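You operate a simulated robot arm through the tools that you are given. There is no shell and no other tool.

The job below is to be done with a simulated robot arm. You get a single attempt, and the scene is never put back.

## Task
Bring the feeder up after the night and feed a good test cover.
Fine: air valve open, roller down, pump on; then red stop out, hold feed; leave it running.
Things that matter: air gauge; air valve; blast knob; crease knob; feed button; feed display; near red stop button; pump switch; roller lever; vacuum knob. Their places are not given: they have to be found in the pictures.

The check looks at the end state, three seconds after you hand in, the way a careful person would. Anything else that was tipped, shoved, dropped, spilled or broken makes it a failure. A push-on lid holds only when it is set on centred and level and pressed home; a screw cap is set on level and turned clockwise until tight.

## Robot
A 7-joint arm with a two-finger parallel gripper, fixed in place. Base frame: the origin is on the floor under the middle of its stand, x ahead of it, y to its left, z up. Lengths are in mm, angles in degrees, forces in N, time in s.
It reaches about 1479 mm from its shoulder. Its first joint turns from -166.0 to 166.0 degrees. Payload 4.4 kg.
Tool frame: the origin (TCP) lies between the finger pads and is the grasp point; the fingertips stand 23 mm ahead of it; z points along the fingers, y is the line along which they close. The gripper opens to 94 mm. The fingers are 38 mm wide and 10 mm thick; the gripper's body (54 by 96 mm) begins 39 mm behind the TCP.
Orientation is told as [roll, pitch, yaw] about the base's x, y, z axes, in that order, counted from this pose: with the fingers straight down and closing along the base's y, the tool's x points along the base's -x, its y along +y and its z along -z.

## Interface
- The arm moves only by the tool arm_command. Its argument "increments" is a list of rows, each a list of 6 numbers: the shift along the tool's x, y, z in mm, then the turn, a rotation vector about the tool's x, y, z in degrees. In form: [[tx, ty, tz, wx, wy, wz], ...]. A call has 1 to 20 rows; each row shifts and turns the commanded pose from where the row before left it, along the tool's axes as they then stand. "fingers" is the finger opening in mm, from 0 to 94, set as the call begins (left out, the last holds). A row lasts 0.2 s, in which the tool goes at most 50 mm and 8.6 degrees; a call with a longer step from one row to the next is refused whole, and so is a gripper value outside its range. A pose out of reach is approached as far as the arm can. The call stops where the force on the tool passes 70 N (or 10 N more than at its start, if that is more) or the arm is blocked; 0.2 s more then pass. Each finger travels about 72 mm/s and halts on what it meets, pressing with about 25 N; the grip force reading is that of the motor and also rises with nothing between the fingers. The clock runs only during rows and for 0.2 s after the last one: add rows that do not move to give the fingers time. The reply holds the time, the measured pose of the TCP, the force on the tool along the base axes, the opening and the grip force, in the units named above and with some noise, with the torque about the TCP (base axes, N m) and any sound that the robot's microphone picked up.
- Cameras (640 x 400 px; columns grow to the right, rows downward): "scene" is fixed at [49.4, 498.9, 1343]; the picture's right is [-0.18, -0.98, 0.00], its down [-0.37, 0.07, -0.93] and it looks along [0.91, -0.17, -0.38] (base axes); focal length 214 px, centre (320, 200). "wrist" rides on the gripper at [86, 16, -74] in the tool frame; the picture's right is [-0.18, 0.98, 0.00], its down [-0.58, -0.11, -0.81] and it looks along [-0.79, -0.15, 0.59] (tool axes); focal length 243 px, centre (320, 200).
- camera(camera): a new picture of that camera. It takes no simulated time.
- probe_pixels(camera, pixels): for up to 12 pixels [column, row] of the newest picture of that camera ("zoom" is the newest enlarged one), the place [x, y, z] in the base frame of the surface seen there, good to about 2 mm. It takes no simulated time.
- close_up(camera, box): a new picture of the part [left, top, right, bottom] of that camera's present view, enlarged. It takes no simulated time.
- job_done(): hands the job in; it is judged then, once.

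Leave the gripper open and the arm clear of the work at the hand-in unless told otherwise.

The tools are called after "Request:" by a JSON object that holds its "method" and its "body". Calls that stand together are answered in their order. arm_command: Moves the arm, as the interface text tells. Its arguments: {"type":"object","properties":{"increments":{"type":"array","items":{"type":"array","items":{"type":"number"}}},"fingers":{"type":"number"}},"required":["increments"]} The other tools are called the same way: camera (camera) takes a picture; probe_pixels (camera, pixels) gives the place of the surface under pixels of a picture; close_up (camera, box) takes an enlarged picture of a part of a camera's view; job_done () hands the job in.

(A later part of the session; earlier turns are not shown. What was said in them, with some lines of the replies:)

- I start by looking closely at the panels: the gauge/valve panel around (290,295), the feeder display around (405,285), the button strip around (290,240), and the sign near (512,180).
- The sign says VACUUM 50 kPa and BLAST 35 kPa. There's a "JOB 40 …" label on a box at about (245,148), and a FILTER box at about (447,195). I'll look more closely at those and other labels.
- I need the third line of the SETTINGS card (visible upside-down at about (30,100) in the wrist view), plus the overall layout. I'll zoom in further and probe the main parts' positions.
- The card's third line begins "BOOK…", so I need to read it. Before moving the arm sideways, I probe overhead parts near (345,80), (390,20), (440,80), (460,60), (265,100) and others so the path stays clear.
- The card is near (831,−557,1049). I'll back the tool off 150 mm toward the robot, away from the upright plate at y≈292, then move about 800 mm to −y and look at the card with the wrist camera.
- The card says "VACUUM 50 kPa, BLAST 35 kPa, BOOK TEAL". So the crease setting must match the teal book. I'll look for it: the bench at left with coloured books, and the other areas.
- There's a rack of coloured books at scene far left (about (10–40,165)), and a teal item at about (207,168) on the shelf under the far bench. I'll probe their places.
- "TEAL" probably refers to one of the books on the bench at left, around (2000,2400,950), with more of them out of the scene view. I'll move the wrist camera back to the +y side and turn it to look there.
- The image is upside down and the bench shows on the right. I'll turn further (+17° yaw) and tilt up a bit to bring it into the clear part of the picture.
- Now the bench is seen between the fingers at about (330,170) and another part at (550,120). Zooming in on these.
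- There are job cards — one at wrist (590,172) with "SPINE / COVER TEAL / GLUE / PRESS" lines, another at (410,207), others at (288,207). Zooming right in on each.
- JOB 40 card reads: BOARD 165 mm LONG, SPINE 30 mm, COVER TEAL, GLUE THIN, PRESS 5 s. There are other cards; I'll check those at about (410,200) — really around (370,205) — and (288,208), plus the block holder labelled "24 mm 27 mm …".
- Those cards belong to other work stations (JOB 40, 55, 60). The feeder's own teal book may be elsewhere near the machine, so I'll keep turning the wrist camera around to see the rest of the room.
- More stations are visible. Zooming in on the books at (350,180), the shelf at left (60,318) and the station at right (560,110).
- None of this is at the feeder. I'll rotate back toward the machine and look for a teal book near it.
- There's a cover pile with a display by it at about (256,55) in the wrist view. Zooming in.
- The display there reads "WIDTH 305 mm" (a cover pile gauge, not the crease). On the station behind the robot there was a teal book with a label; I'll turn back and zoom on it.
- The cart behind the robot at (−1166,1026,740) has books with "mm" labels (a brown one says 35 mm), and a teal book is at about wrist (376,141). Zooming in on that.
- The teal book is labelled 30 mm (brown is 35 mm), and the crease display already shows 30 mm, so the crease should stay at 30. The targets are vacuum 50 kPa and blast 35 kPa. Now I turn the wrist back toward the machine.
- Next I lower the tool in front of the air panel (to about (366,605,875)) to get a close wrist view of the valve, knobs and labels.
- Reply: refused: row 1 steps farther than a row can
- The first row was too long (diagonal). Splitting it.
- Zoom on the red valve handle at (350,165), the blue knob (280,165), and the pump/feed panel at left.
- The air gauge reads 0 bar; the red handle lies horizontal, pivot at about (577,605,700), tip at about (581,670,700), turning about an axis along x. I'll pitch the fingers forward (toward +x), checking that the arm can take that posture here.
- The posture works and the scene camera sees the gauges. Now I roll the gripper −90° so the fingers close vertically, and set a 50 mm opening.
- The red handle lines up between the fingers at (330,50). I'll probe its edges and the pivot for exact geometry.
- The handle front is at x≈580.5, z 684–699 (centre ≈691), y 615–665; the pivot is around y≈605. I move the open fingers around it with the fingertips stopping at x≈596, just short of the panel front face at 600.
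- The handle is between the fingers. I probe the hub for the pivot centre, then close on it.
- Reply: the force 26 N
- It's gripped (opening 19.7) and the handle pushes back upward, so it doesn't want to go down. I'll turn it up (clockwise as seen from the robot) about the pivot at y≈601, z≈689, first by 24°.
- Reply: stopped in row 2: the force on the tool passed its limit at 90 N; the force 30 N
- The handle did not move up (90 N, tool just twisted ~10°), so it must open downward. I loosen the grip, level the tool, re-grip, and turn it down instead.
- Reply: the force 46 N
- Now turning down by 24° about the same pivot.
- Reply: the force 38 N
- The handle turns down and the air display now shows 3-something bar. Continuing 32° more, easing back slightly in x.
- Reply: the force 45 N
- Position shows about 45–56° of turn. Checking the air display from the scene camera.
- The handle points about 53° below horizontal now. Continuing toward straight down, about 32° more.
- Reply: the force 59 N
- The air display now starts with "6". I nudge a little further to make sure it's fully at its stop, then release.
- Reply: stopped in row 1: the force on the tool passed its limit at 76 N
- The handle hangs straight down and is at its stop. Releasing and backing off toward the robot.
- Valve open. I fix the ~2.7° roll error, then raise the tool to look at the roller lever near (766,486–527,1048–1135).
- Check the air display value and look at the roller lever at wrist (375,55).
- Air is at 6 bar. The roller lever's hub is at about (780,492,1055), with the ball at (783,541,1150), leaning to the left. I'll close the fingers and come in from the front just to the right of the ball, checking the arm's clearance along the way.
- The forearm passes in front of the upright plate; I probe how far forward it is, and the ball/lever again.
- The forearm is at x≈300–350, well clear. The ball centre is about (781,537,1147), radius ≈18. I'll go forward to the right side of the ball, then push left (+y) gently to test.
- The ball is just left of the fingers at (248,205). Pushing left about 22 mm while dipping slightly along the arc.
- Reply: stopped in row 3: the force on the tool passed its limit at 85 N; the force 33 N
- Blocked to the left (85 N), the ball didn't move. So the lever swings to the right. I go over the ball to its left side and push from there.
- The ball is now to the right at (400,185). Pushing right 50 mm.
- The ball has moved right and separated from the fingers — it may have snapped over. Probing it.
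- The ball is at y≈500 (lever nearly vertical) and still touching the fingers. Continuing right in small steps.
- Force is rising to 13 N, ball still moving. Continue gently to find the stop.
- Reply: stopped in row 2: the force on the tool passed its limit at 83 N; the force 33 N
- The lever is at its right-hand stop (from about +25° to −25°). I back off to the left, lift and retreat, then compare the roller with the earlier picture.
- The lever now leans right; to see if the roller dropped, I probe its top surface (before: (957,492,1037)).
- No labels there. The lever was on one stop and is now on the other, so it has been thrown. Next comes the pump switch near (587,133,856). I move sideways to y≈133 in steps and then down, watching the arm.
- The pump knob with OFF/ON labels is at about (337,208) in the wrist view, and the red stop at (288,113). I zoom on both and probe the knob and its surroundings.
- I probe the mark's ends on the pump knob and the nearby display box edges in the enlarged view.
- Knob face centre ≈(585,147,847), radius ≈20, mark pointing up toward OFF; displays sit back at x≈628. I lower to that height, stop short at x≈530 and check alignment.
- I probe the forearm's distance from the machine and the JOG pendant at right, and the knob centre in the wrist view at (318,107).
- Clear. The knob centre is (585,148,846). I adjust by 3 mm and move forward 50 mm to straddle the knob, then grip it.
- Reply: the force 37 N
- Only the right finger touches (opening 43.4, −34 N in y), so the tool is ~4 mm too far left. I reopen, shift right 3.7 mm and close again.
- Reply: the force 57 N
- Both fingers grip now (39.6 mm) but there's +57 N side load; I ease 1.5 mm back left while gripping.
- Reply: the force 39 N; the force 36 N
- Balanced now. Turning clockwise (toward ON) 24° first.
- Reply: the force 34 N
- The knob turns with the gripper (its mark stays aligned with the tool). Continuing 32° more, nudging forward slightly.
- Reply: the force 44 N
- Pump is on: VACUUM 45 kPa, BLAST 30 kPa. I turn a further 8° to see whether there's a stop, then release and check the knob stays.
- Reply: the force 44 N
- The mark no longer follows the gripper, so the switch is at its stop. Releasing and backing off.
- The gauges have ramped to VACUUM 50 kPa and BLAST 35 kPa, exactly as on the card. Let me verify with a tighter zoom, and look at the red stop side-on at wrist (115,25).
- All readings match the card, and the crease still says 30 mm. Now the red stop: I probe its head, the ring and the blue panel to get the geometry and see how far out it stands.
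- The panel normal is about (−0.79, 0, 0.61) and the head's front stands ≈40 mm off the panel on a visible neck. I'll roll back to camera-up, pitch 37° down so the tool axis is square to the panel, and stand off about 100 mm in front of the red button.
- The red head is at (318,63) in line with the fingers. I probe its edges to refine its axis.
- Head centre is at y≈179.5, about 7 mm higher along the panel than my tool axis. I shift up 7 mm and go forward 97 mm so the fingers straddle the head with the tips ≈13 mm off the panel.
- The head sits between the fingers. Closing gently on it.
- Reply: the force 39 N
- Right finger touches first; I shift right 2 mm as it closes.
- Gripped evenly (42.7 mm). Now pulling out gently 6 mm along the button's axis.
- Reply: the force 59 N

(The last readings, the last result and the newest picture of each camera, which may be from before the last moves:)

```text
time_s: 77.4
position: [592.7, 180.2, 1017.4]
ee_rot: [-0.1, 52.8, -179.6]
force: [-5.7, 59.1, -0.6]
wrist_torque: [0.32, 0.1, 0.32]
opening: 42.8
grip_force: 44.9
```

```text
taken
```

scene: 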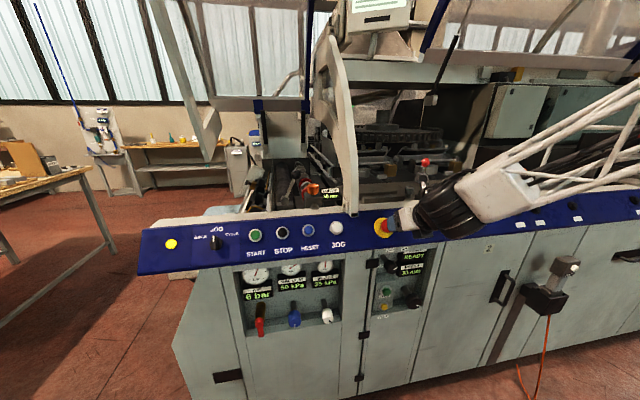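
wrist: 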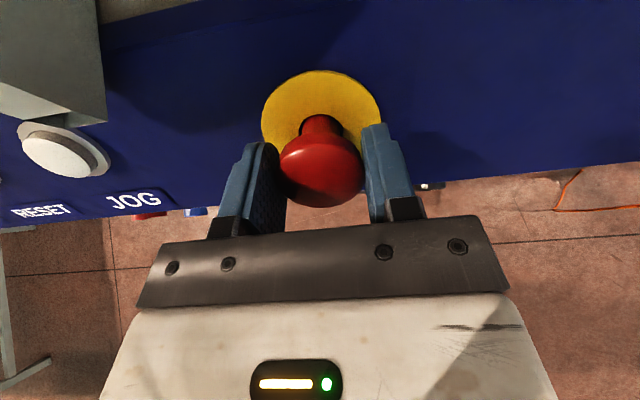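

The head came out with the fingers (neck is longer, ring moved away in the picture), with little axial force. Continuing a few mm until it stops.

Request:
{"method": "arm_command", "body": {"increments": [[0, 0, -2, 0, 0, 0], [0, 0, -2, 0, 0, 0]]}}

Request:
{"method": "camera", "body": {"camera": "wrist"}}

Request:
{"method": "close_up", "body": {"camera": "scene", "box": [350, 205, 440, 320]}}

```text
time_s: 77.7
position: [592.9, 179.8, 1017.8]
ee_rot: [-0.2, 52.7, -179.6]
force: [-6.0, 21.4, -0.9]
wrist_torque: [0.22, -0.77, 0.0]
opening: 42.7
grip_force: 45.5
stopped in row 1: the force on the tool passed its limit at 74 N (the readings are from after the stop); the commanded pose is now the measured one
```

```text
taken
```

wrist: 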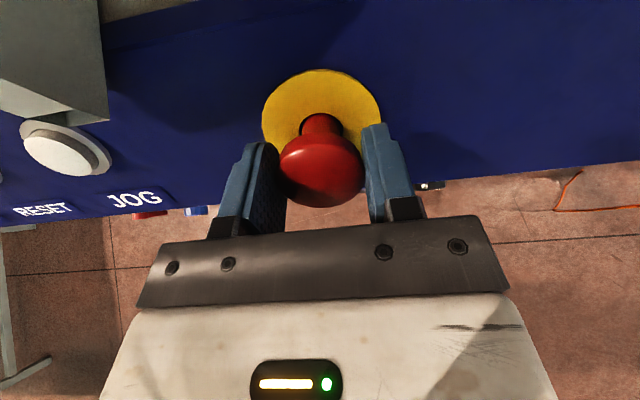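

```text
3.48 times, centred on (395, 262) of scene
```

zoom: 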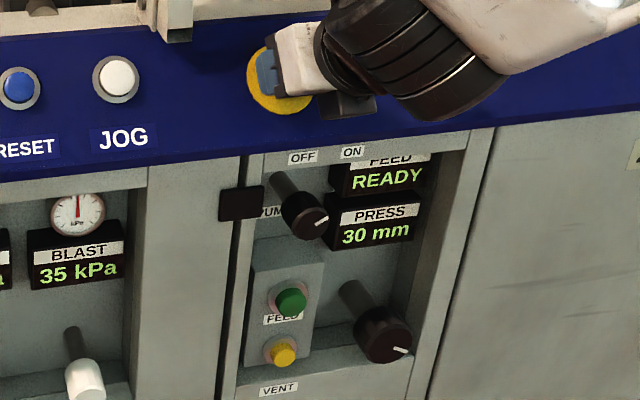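

It stopped at ≈6 mm out (74 N, partly side load). One more gentle pull to check that this really is the end of travel.

Request:
{"method": "arm_command", "body": {"increments": [[0, -0.8, 0, 0, 0, 0], [0, 0, -2, 0, 0, 0]]}}

Request:
{"method": "camera", "body": {"camera": "wrist"}}

```text
time_s: 78.3
position: [591.3, 179.6, 1017.9]
ee_rot: [0.0, 52.5, -179.7]
force: [34.0, 1.7, -20.0]
wrist_torque: [0.01, -0.04, -0.28]
opening: 42.7
grip_force: 44.6
```

```text
taken
```

wrist: 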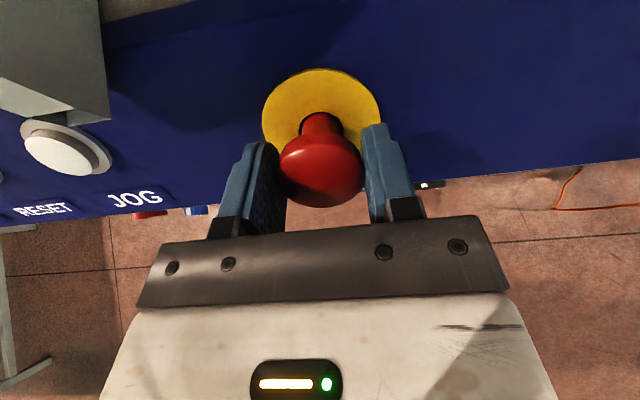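

Now there's a clean ~39 N axial resistance, so it's at its outer stop. Easing 1.5 mm forward, then opening the fingers and backing away to see if it stays out.

Request:
{"method": "arm_command", "body": {"increments": [[0, 0, 1.5, 0, 0, 0], [0, 0, 0, 0, 0, 0]], "fingers": 64}}

Request:
{"method": "arm_command", "body": {"increments": [[0, 0, 0, 0, 0, 0], [0, 0, -35, 0, 0, 0], [0, 0, -35, 0, 0, 0], [0, 0, -25, 0, 0, 0]]}}

Request:
{"method": "camera", "body": {"camera": "wrist"}}

Request:
{"method": "probe_pixels", "body": {"camera": "wrist", "pixels": [[318, 63], [290, 63], [345, 63], [318, 80], [318, 92]]}}

Request:
{"method": "close_up", "body": {"camera": "scene", "box": [350, 205, 440, 320]}}

```text
time_s: 78.9
position: [591.1, 180.4, 1018.0]
ee_rot: [-0.2, 52.7, -179.7]
force: [0.6, -0.8, 0.2]
wrist_torque: [-0.02, -0.01, -0.02]
opening: 64.0
grip_force: 0.0
```

```text
time_s: 79.9
position: [516.9, 178.7, 1074.4]
ee_rot: [-0.2, 52.6, -179.8]
force: [-0.2, -0.2, 0.2]
wrist_torque: [0.02, 0.01, -0.01]
opening: 64.0
grip_force: 0.1
```

```text
taken
```

wrist: 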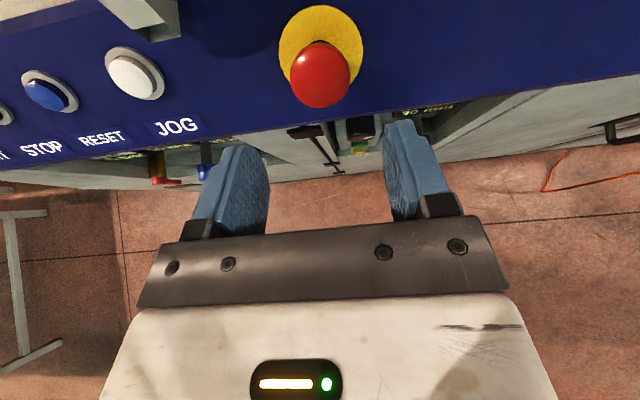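

```text
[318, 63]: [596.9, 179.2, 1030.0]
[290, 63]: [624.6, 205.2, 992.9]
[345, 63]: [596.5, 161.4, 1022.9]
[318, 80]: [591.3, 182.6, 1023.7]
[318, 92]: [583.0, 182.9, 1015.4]
```

```text
3.48 times, centred on (395, 262) of scene
```

zoom: 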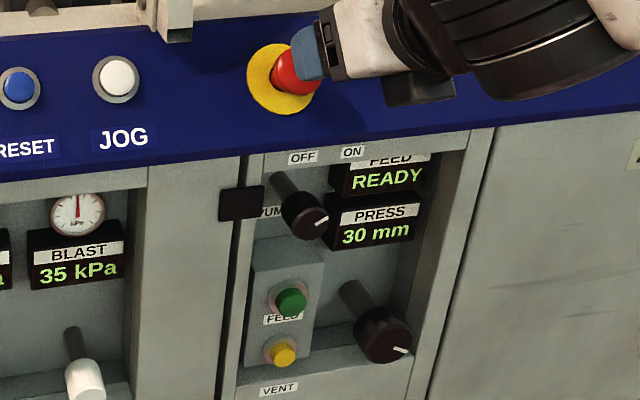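

The head's front now stands ≈47.5 mm off the panel versus 40 before, so the red stop is out and stays out. Next the FEED button (green, about (594,143,739)). I level the tool, close the fingers and drop to its height, staying at x≈500.

Request:
{"method": "arm_command", "body": {"increments": [[0, 0, 0, 0, 7.48, 0], [0, 0, 0, 0, 7.48, 0], [0, 0, 0, 0, 7.48, 0], [0, 0, 0, 0, 7.48, 0], [0, 0, 0, 0, 7.48, 0], [0, 0, -17, 0, 0, 0], [0, 36, 0, 0, 0, 0], [-42, 0, 0, 0, 0, 0], [-42, 0, 0, 0, 0, 0], [-42, 0, 0, 0, 0, 0], [-42, 0, 0, 0, 0, 0], [-42, 0, 0, 0, 0, 0], [-42, 0, 0, 0, 0, 0], [-42, 0, 0, 0, 0, 0], [-42, 0, 0, 0, 0, 0]], "fingers": 0}}

Request:
{"method": "camera", "body": {"camera": "wrist"}}

Request:
{"method": "camera", "body": {"camera": "scene"}}

```text
time_s: 83.1
position: [499.3, 144.1, 742.4]
ee_rot: [-118.5, 89.7, 62.1]
force: [-0.8, -0.7, 0.1]
wrist_torque: [0.02, -0.01, 0.0]
opening: 0.0
grip_force: 25.0
```

```text
taken
```

wrist: 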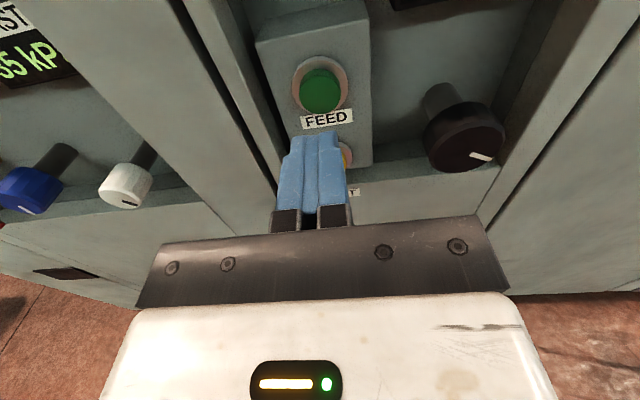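

```text
taken
```

scene: 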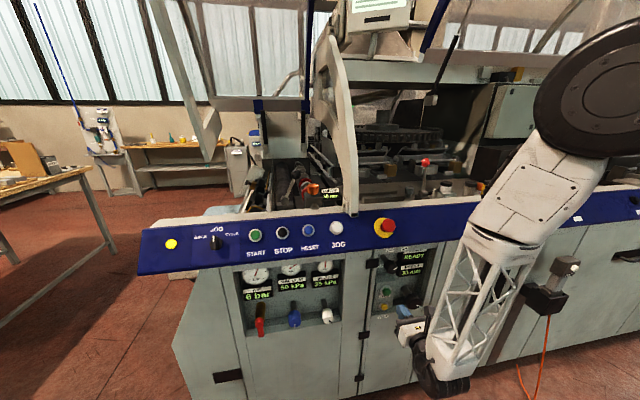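

The green FEED button is at (320,90) in the wrist view. I probe its centre, ring and box face, and re-read all displays before pressing.

Request:
{"method": "probe_pixels", "body": {"camera": "wrist", "pixels": [[320, 92], [303, 92], [337, 92], [320, 76], [320, 106], [298, 85], [344, 85], [340, 140], [280, 60], [344, 152], [350, 190]]}}

Request:
{"method": "close_up", "body": {"camera": "scene", "box": [225, 240, 440, 340]}}

Request:
{"method": "close_up", "body": {"camera": "scene", "box": [260, 150, 400, 245]}}

```text
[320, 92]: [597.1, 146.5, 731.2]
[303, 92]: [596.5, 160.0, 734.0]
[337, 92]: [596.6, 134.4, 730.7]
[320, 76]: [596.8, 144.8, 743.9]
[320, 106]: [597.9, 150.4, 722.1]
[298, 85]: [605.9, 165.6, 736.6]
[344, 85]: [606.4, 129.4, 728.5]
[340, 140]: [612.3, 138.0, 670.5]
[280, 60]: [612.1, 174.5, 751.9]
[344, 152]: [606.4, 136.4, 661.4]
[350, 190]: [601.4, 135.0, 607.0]
```

```text
2.98 times, centred on (332, 290) of scene
```

zoom: 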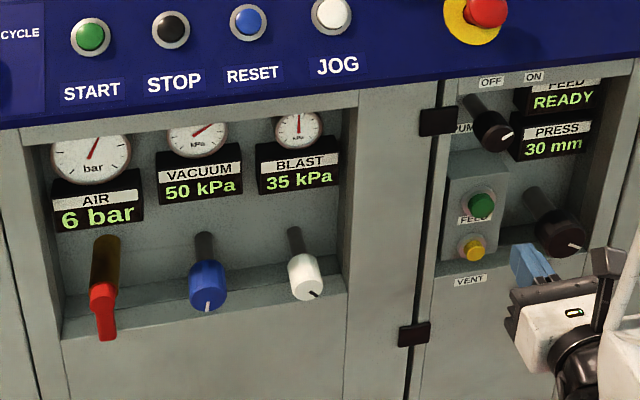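

```text
4.21 times, centred on (330, 198) of scene
```

zoom: 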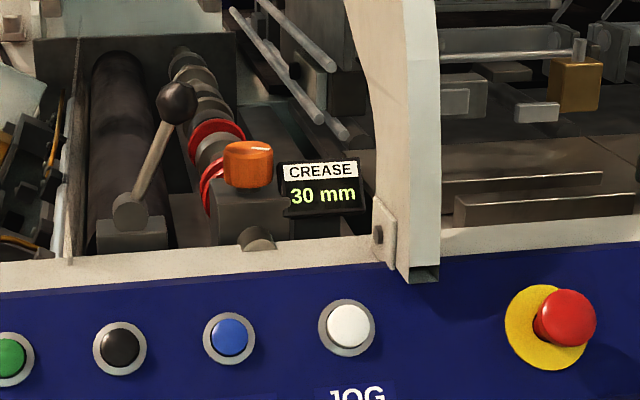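

Everything reads right: AIR 6 bar, VACUUM 50, BLAST 35, CREASE 30, FEED READY, red stop out. The button face is at x≈597, centre (147.5, 733). I line up and go to just short of it.

Request:
{"method": "arm_command", "body": {"increments": [[-9, -3.4, 0, 0, 0, 0], [0, 0, 36, 0, 0, 0], [0, 0, 34, 0, 0, 0], [0, 0, 0, 0, 0, 0]]}}

Request:
{"method": "camera", "body": {"camera": "wrist"}}

Request:
{"method": "close_up", "body": {"camera": "scene", "box": [350, 240, 450, 330]}}

```text
time_s: 84.1
position: [570.8, 146.9, 732.0]
ee_rot: [-112.7, 89.8, 67.7]
force: [0.0, -0.2, 0.1]
wrist_torque: [0.01, -0.03, 0.02]
opening: 0.0
grip_force: 24.8
```

```text
taken
```

wrist: 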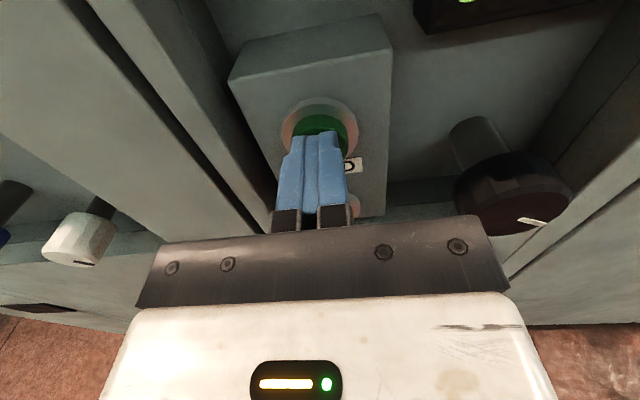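

```text
4.44 times, centred on (400, 285) of scene
```

zoom: 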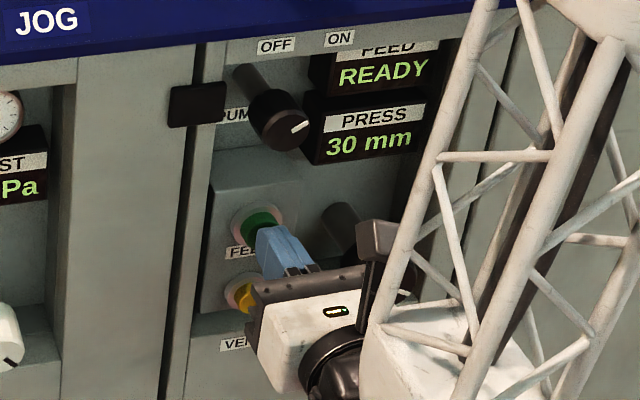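

Aligned with the button centre; the FEED display is visible from the scene camera. Pressing in small steps.

Request:
{"method": "arm_command", "body": {"increments": [[0, 0, 2, 0, 0, 0], [0, 0, 1.5, 0, 0, 0], [0, 0, 1.5, 0, 0, 0], [0, 0, 1.5, 0, 0, 0], [0, 0, 1.5, 0, 0, 0]]}}

Request:
{"method": "close_up", "body": {"camera": "scene", "box": [350, 240, 450, 330]}}

```text
time_s: 85.3
position: [576.9, 147.8, 732.1]
ee_rot: [-117.8, 89.9, 62.7]
force: [-4.0, -1.4, -0.2]
wrist_torque: [-0.03, -0.01, -0.02]
opening: 0.0
grip_force: 25.0
heard: click
```

```text
4.44 times, centred on (400, 285) of scene
```

zoom: 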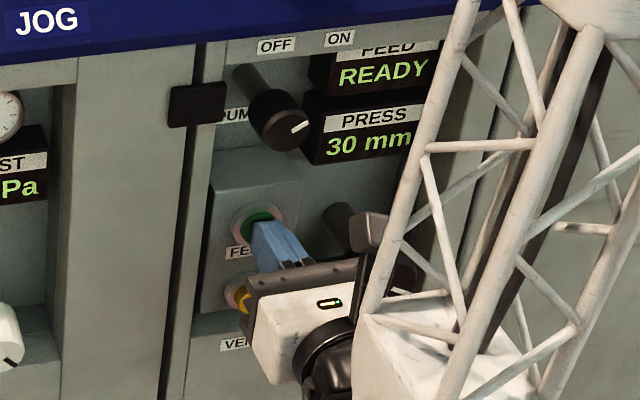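

A click was heard with 4 N on the button. Now I push 1 mm further and hold, watching the FEED display.

Request:
{"method": "arm_command", "body": {"increments": [[0, 0, 1, 0, 0, 0], [0, 0, 0, 0, 0, 0], [0, 0, 0, 0, 0, 0], [0, 0, 0, 0, 0, 0]]}}

Request:
{"method": "close_up", "body": {"camera": "scene", "box": [350, 240, 450, 330]}}

```text
time_s: 86.3
position: [579.1, 147.8, 731.4]
ee_rot: [-105.6, 89.9, 74.9]
force: [-8.4, -2.6, -3.9]
wrist_torque: [-0.03, 0.02, -0.07]
opening: 0.0
grip_force: 24.9
```

```text
4.44 times, centred on (400, 285) of scene
```

zoom: 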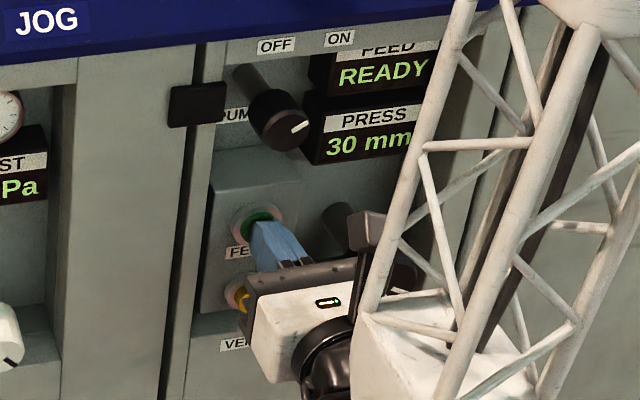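

Still READY after about 1.5 s. Holding longer.

Request:
{"method": "arm_command", "body": {"increments": [[0, 0, 1, 0, 0, 0], [0, 0, 0, 0, 0, 0], [0, 0, 0, 0, 0, 0], [0, 0, 0, 0, 0, 0], [0, 0, 0, 0, 0, 0], [0, 0, 0, 0, 0, 0], [0, 0, 0, 0, 0, 0], [0, 0, 0, 0, 0, 0]]}}

Request:
{"method": "close_up", "body": {"camera": "scene", "box": [350, 240, 450, 330]}}

Request:
{"method": "camera", "body": {"camera": "scene"}}

```text
time_s: 88.1
position: [579.5, 149.0, 731.7]
ee_rot: [-114.7, 90.0, 65.7]
force: [-11.1, 2.7, -1.1]
wrist_torque: [-0.04, -0.06, 0.04]
opening: 0.3
grip_force: 24.9
```

```text
4.44 times, centred on (400, 285) of scene
```

zoom: 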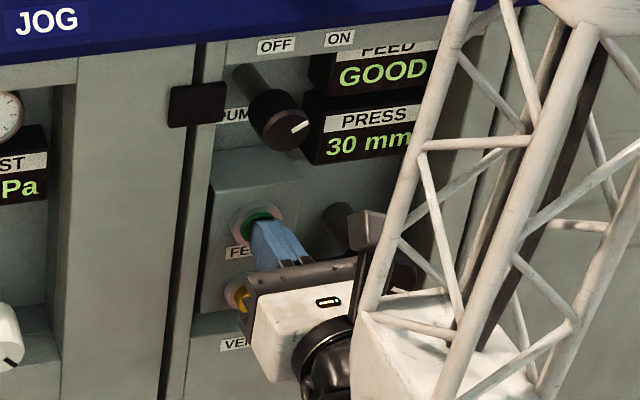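

```text
taken
```

scene: 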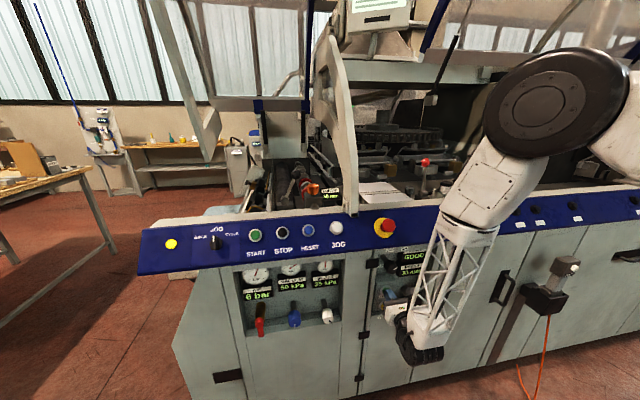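

The FEED display says GOOD and a cover has appeared on the table at scene (380,193). I back straight off the button, well clear, and open the gripper.

Request:
{"method": "arm_command", "body": {"increments": [[0, 0, -20, 0, 0, 0], [0, 0, -40, 0, 0, 0], [0, 0, -45, 0, 0, 0], [0, 0, -45, 0, 0, 0]]}}

Request:
{"method": "camera", "body": {"camera": "wrist"}}

Request:
{"method": "camera", "body": {"camera": "scene"}}

Request:
{"method": "close_up", "body": {"camera": "scene", "box": [225, 240, 440, 340]}}

Request:
{"method": "close_up", "body": {"camera": "scene", "box": [260, 150, 430, 245]}}

```text
time_s: 89.1
position: [429.8, 146.4, 729.8]
ee_rot: [-124.4, 89.8, 56.0]
force: [-0.5, 0.3, -0.5]
wrist_torque: [0.0, 0.0, 0.03]
opening: 0.0
grip_force: 24.8
```

```text
taken
```

wrist: 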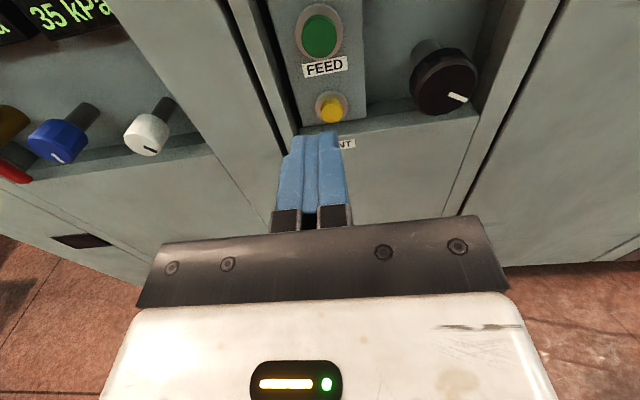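

```text
taken
```

scene: 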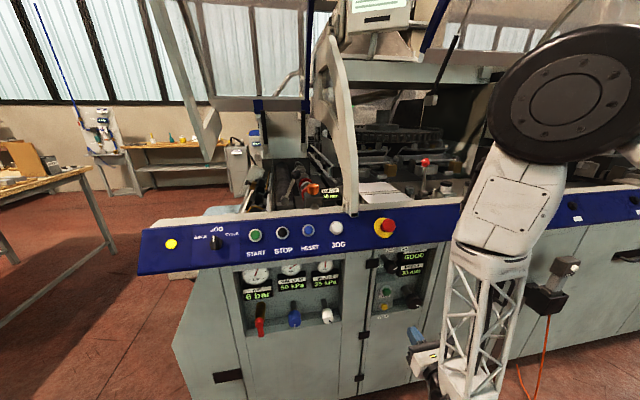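

```text
2.98 times, centred on (332, 290) of scene
```

zoom: 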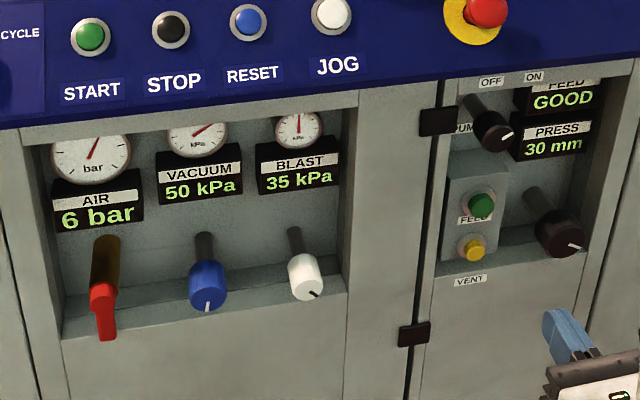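

```text
3.76 times, centred on (345, 198) of scene
```

zoom: 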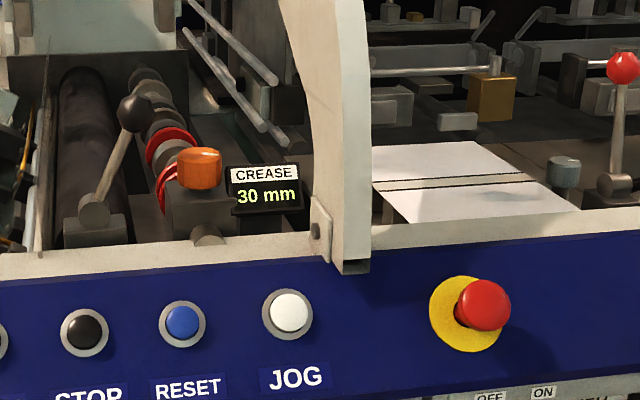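

The fed cover with its crease band lies on the table, and the display reads GOOD. All gauges are steady and the pump is running. I open the gripper, back off further and take a final look.

Request:
{"method": "arm_command", "body": {"increments": [[0, 0, -30, 0, 0, 0], [0, 0, -20, 0, 0, 0], [0, 0, 0, 0, 0, 0], [0, 0, 0, 0, 0, 0], [0, 0, 0, 0, 0, 0], [0, 0, 0, 0, 0, 0], [0, 0, 0, 0, 0, 0]], "fingers": 94}}

Request:
{"method": "close_up", "body": {"camera": "scene", "box": [225, 200, 440, 340]}}

Request:
{"method": "camera", "body": {"camera": "scene"}}

```text
time_s: 90.7
position: [378.2, 145.1, 730.3]
ee_rot: [-116.5, 89.9, 64.0]
force: [0.1, 0.4, -0.1]
wrist_torque: [0.03, -0.01, -0.01]
opening: 94.0
grip_force: 0.0
```

```text
2.86 times, centred on (332, 270) of scene
```

zoom: 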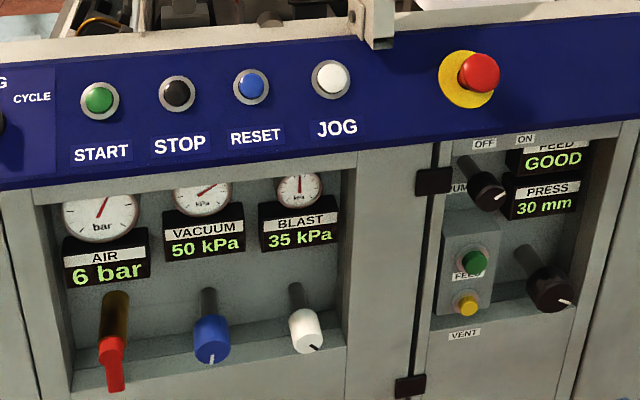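

```text
taken
```

scene: 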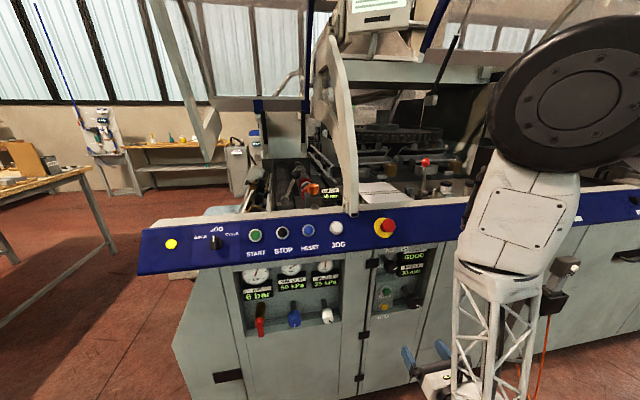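

Final state: AIR 6 bar, VACUUM 50 kPa, BLAST 35 kPa, CREASE 30 mm (teal book), roller lever thrown, pump ON, red stop out and FEED showing GOOD. The gripper is open and the arm is clear with nothing else disturbed. Handing in.

Request:
{"method": "job_done", "body": {}}

```text
The job is handed in.
```

The feeder is up and running. It fed a test cover, the feed display reads GOOD, and I've handed the job in.

| Item | State at hand-in |
|---|---|
| Air valve | Open, gauge at 6 bar |
| Roller lever | Swung from its left stop to its right stop |
| Pump | On |
| Vacuum | 50 kPa, matches the SETTINGS card; knob not touched |
| Blast | 35 kPa, matches the SETTINGS card; knob not touched |
| Crease | 30 mm, matches the 30 mm label on the teal book the card calls for; knob not touched |
| Near red stop | Pulled out about 7–8 mm and stays out |
| Feed | Held about 3 seconds until it read GOOD; the creased cover is on the table |

- **Roller position:** the lever has no up or down markings and the roller did not visibly move. I took the new position as down because the lever only has two stops and it started on the other one. The GOOD result fits that.
- **Extra force while testing:** I pushed the air handle and the roller lever the wrong way first, to find which way they move. Each push stopped at the force limit (about 85–90 N), and I saw no damage.

The gripper is open and the arm is clear of the work. I saw nothing else disturbed.
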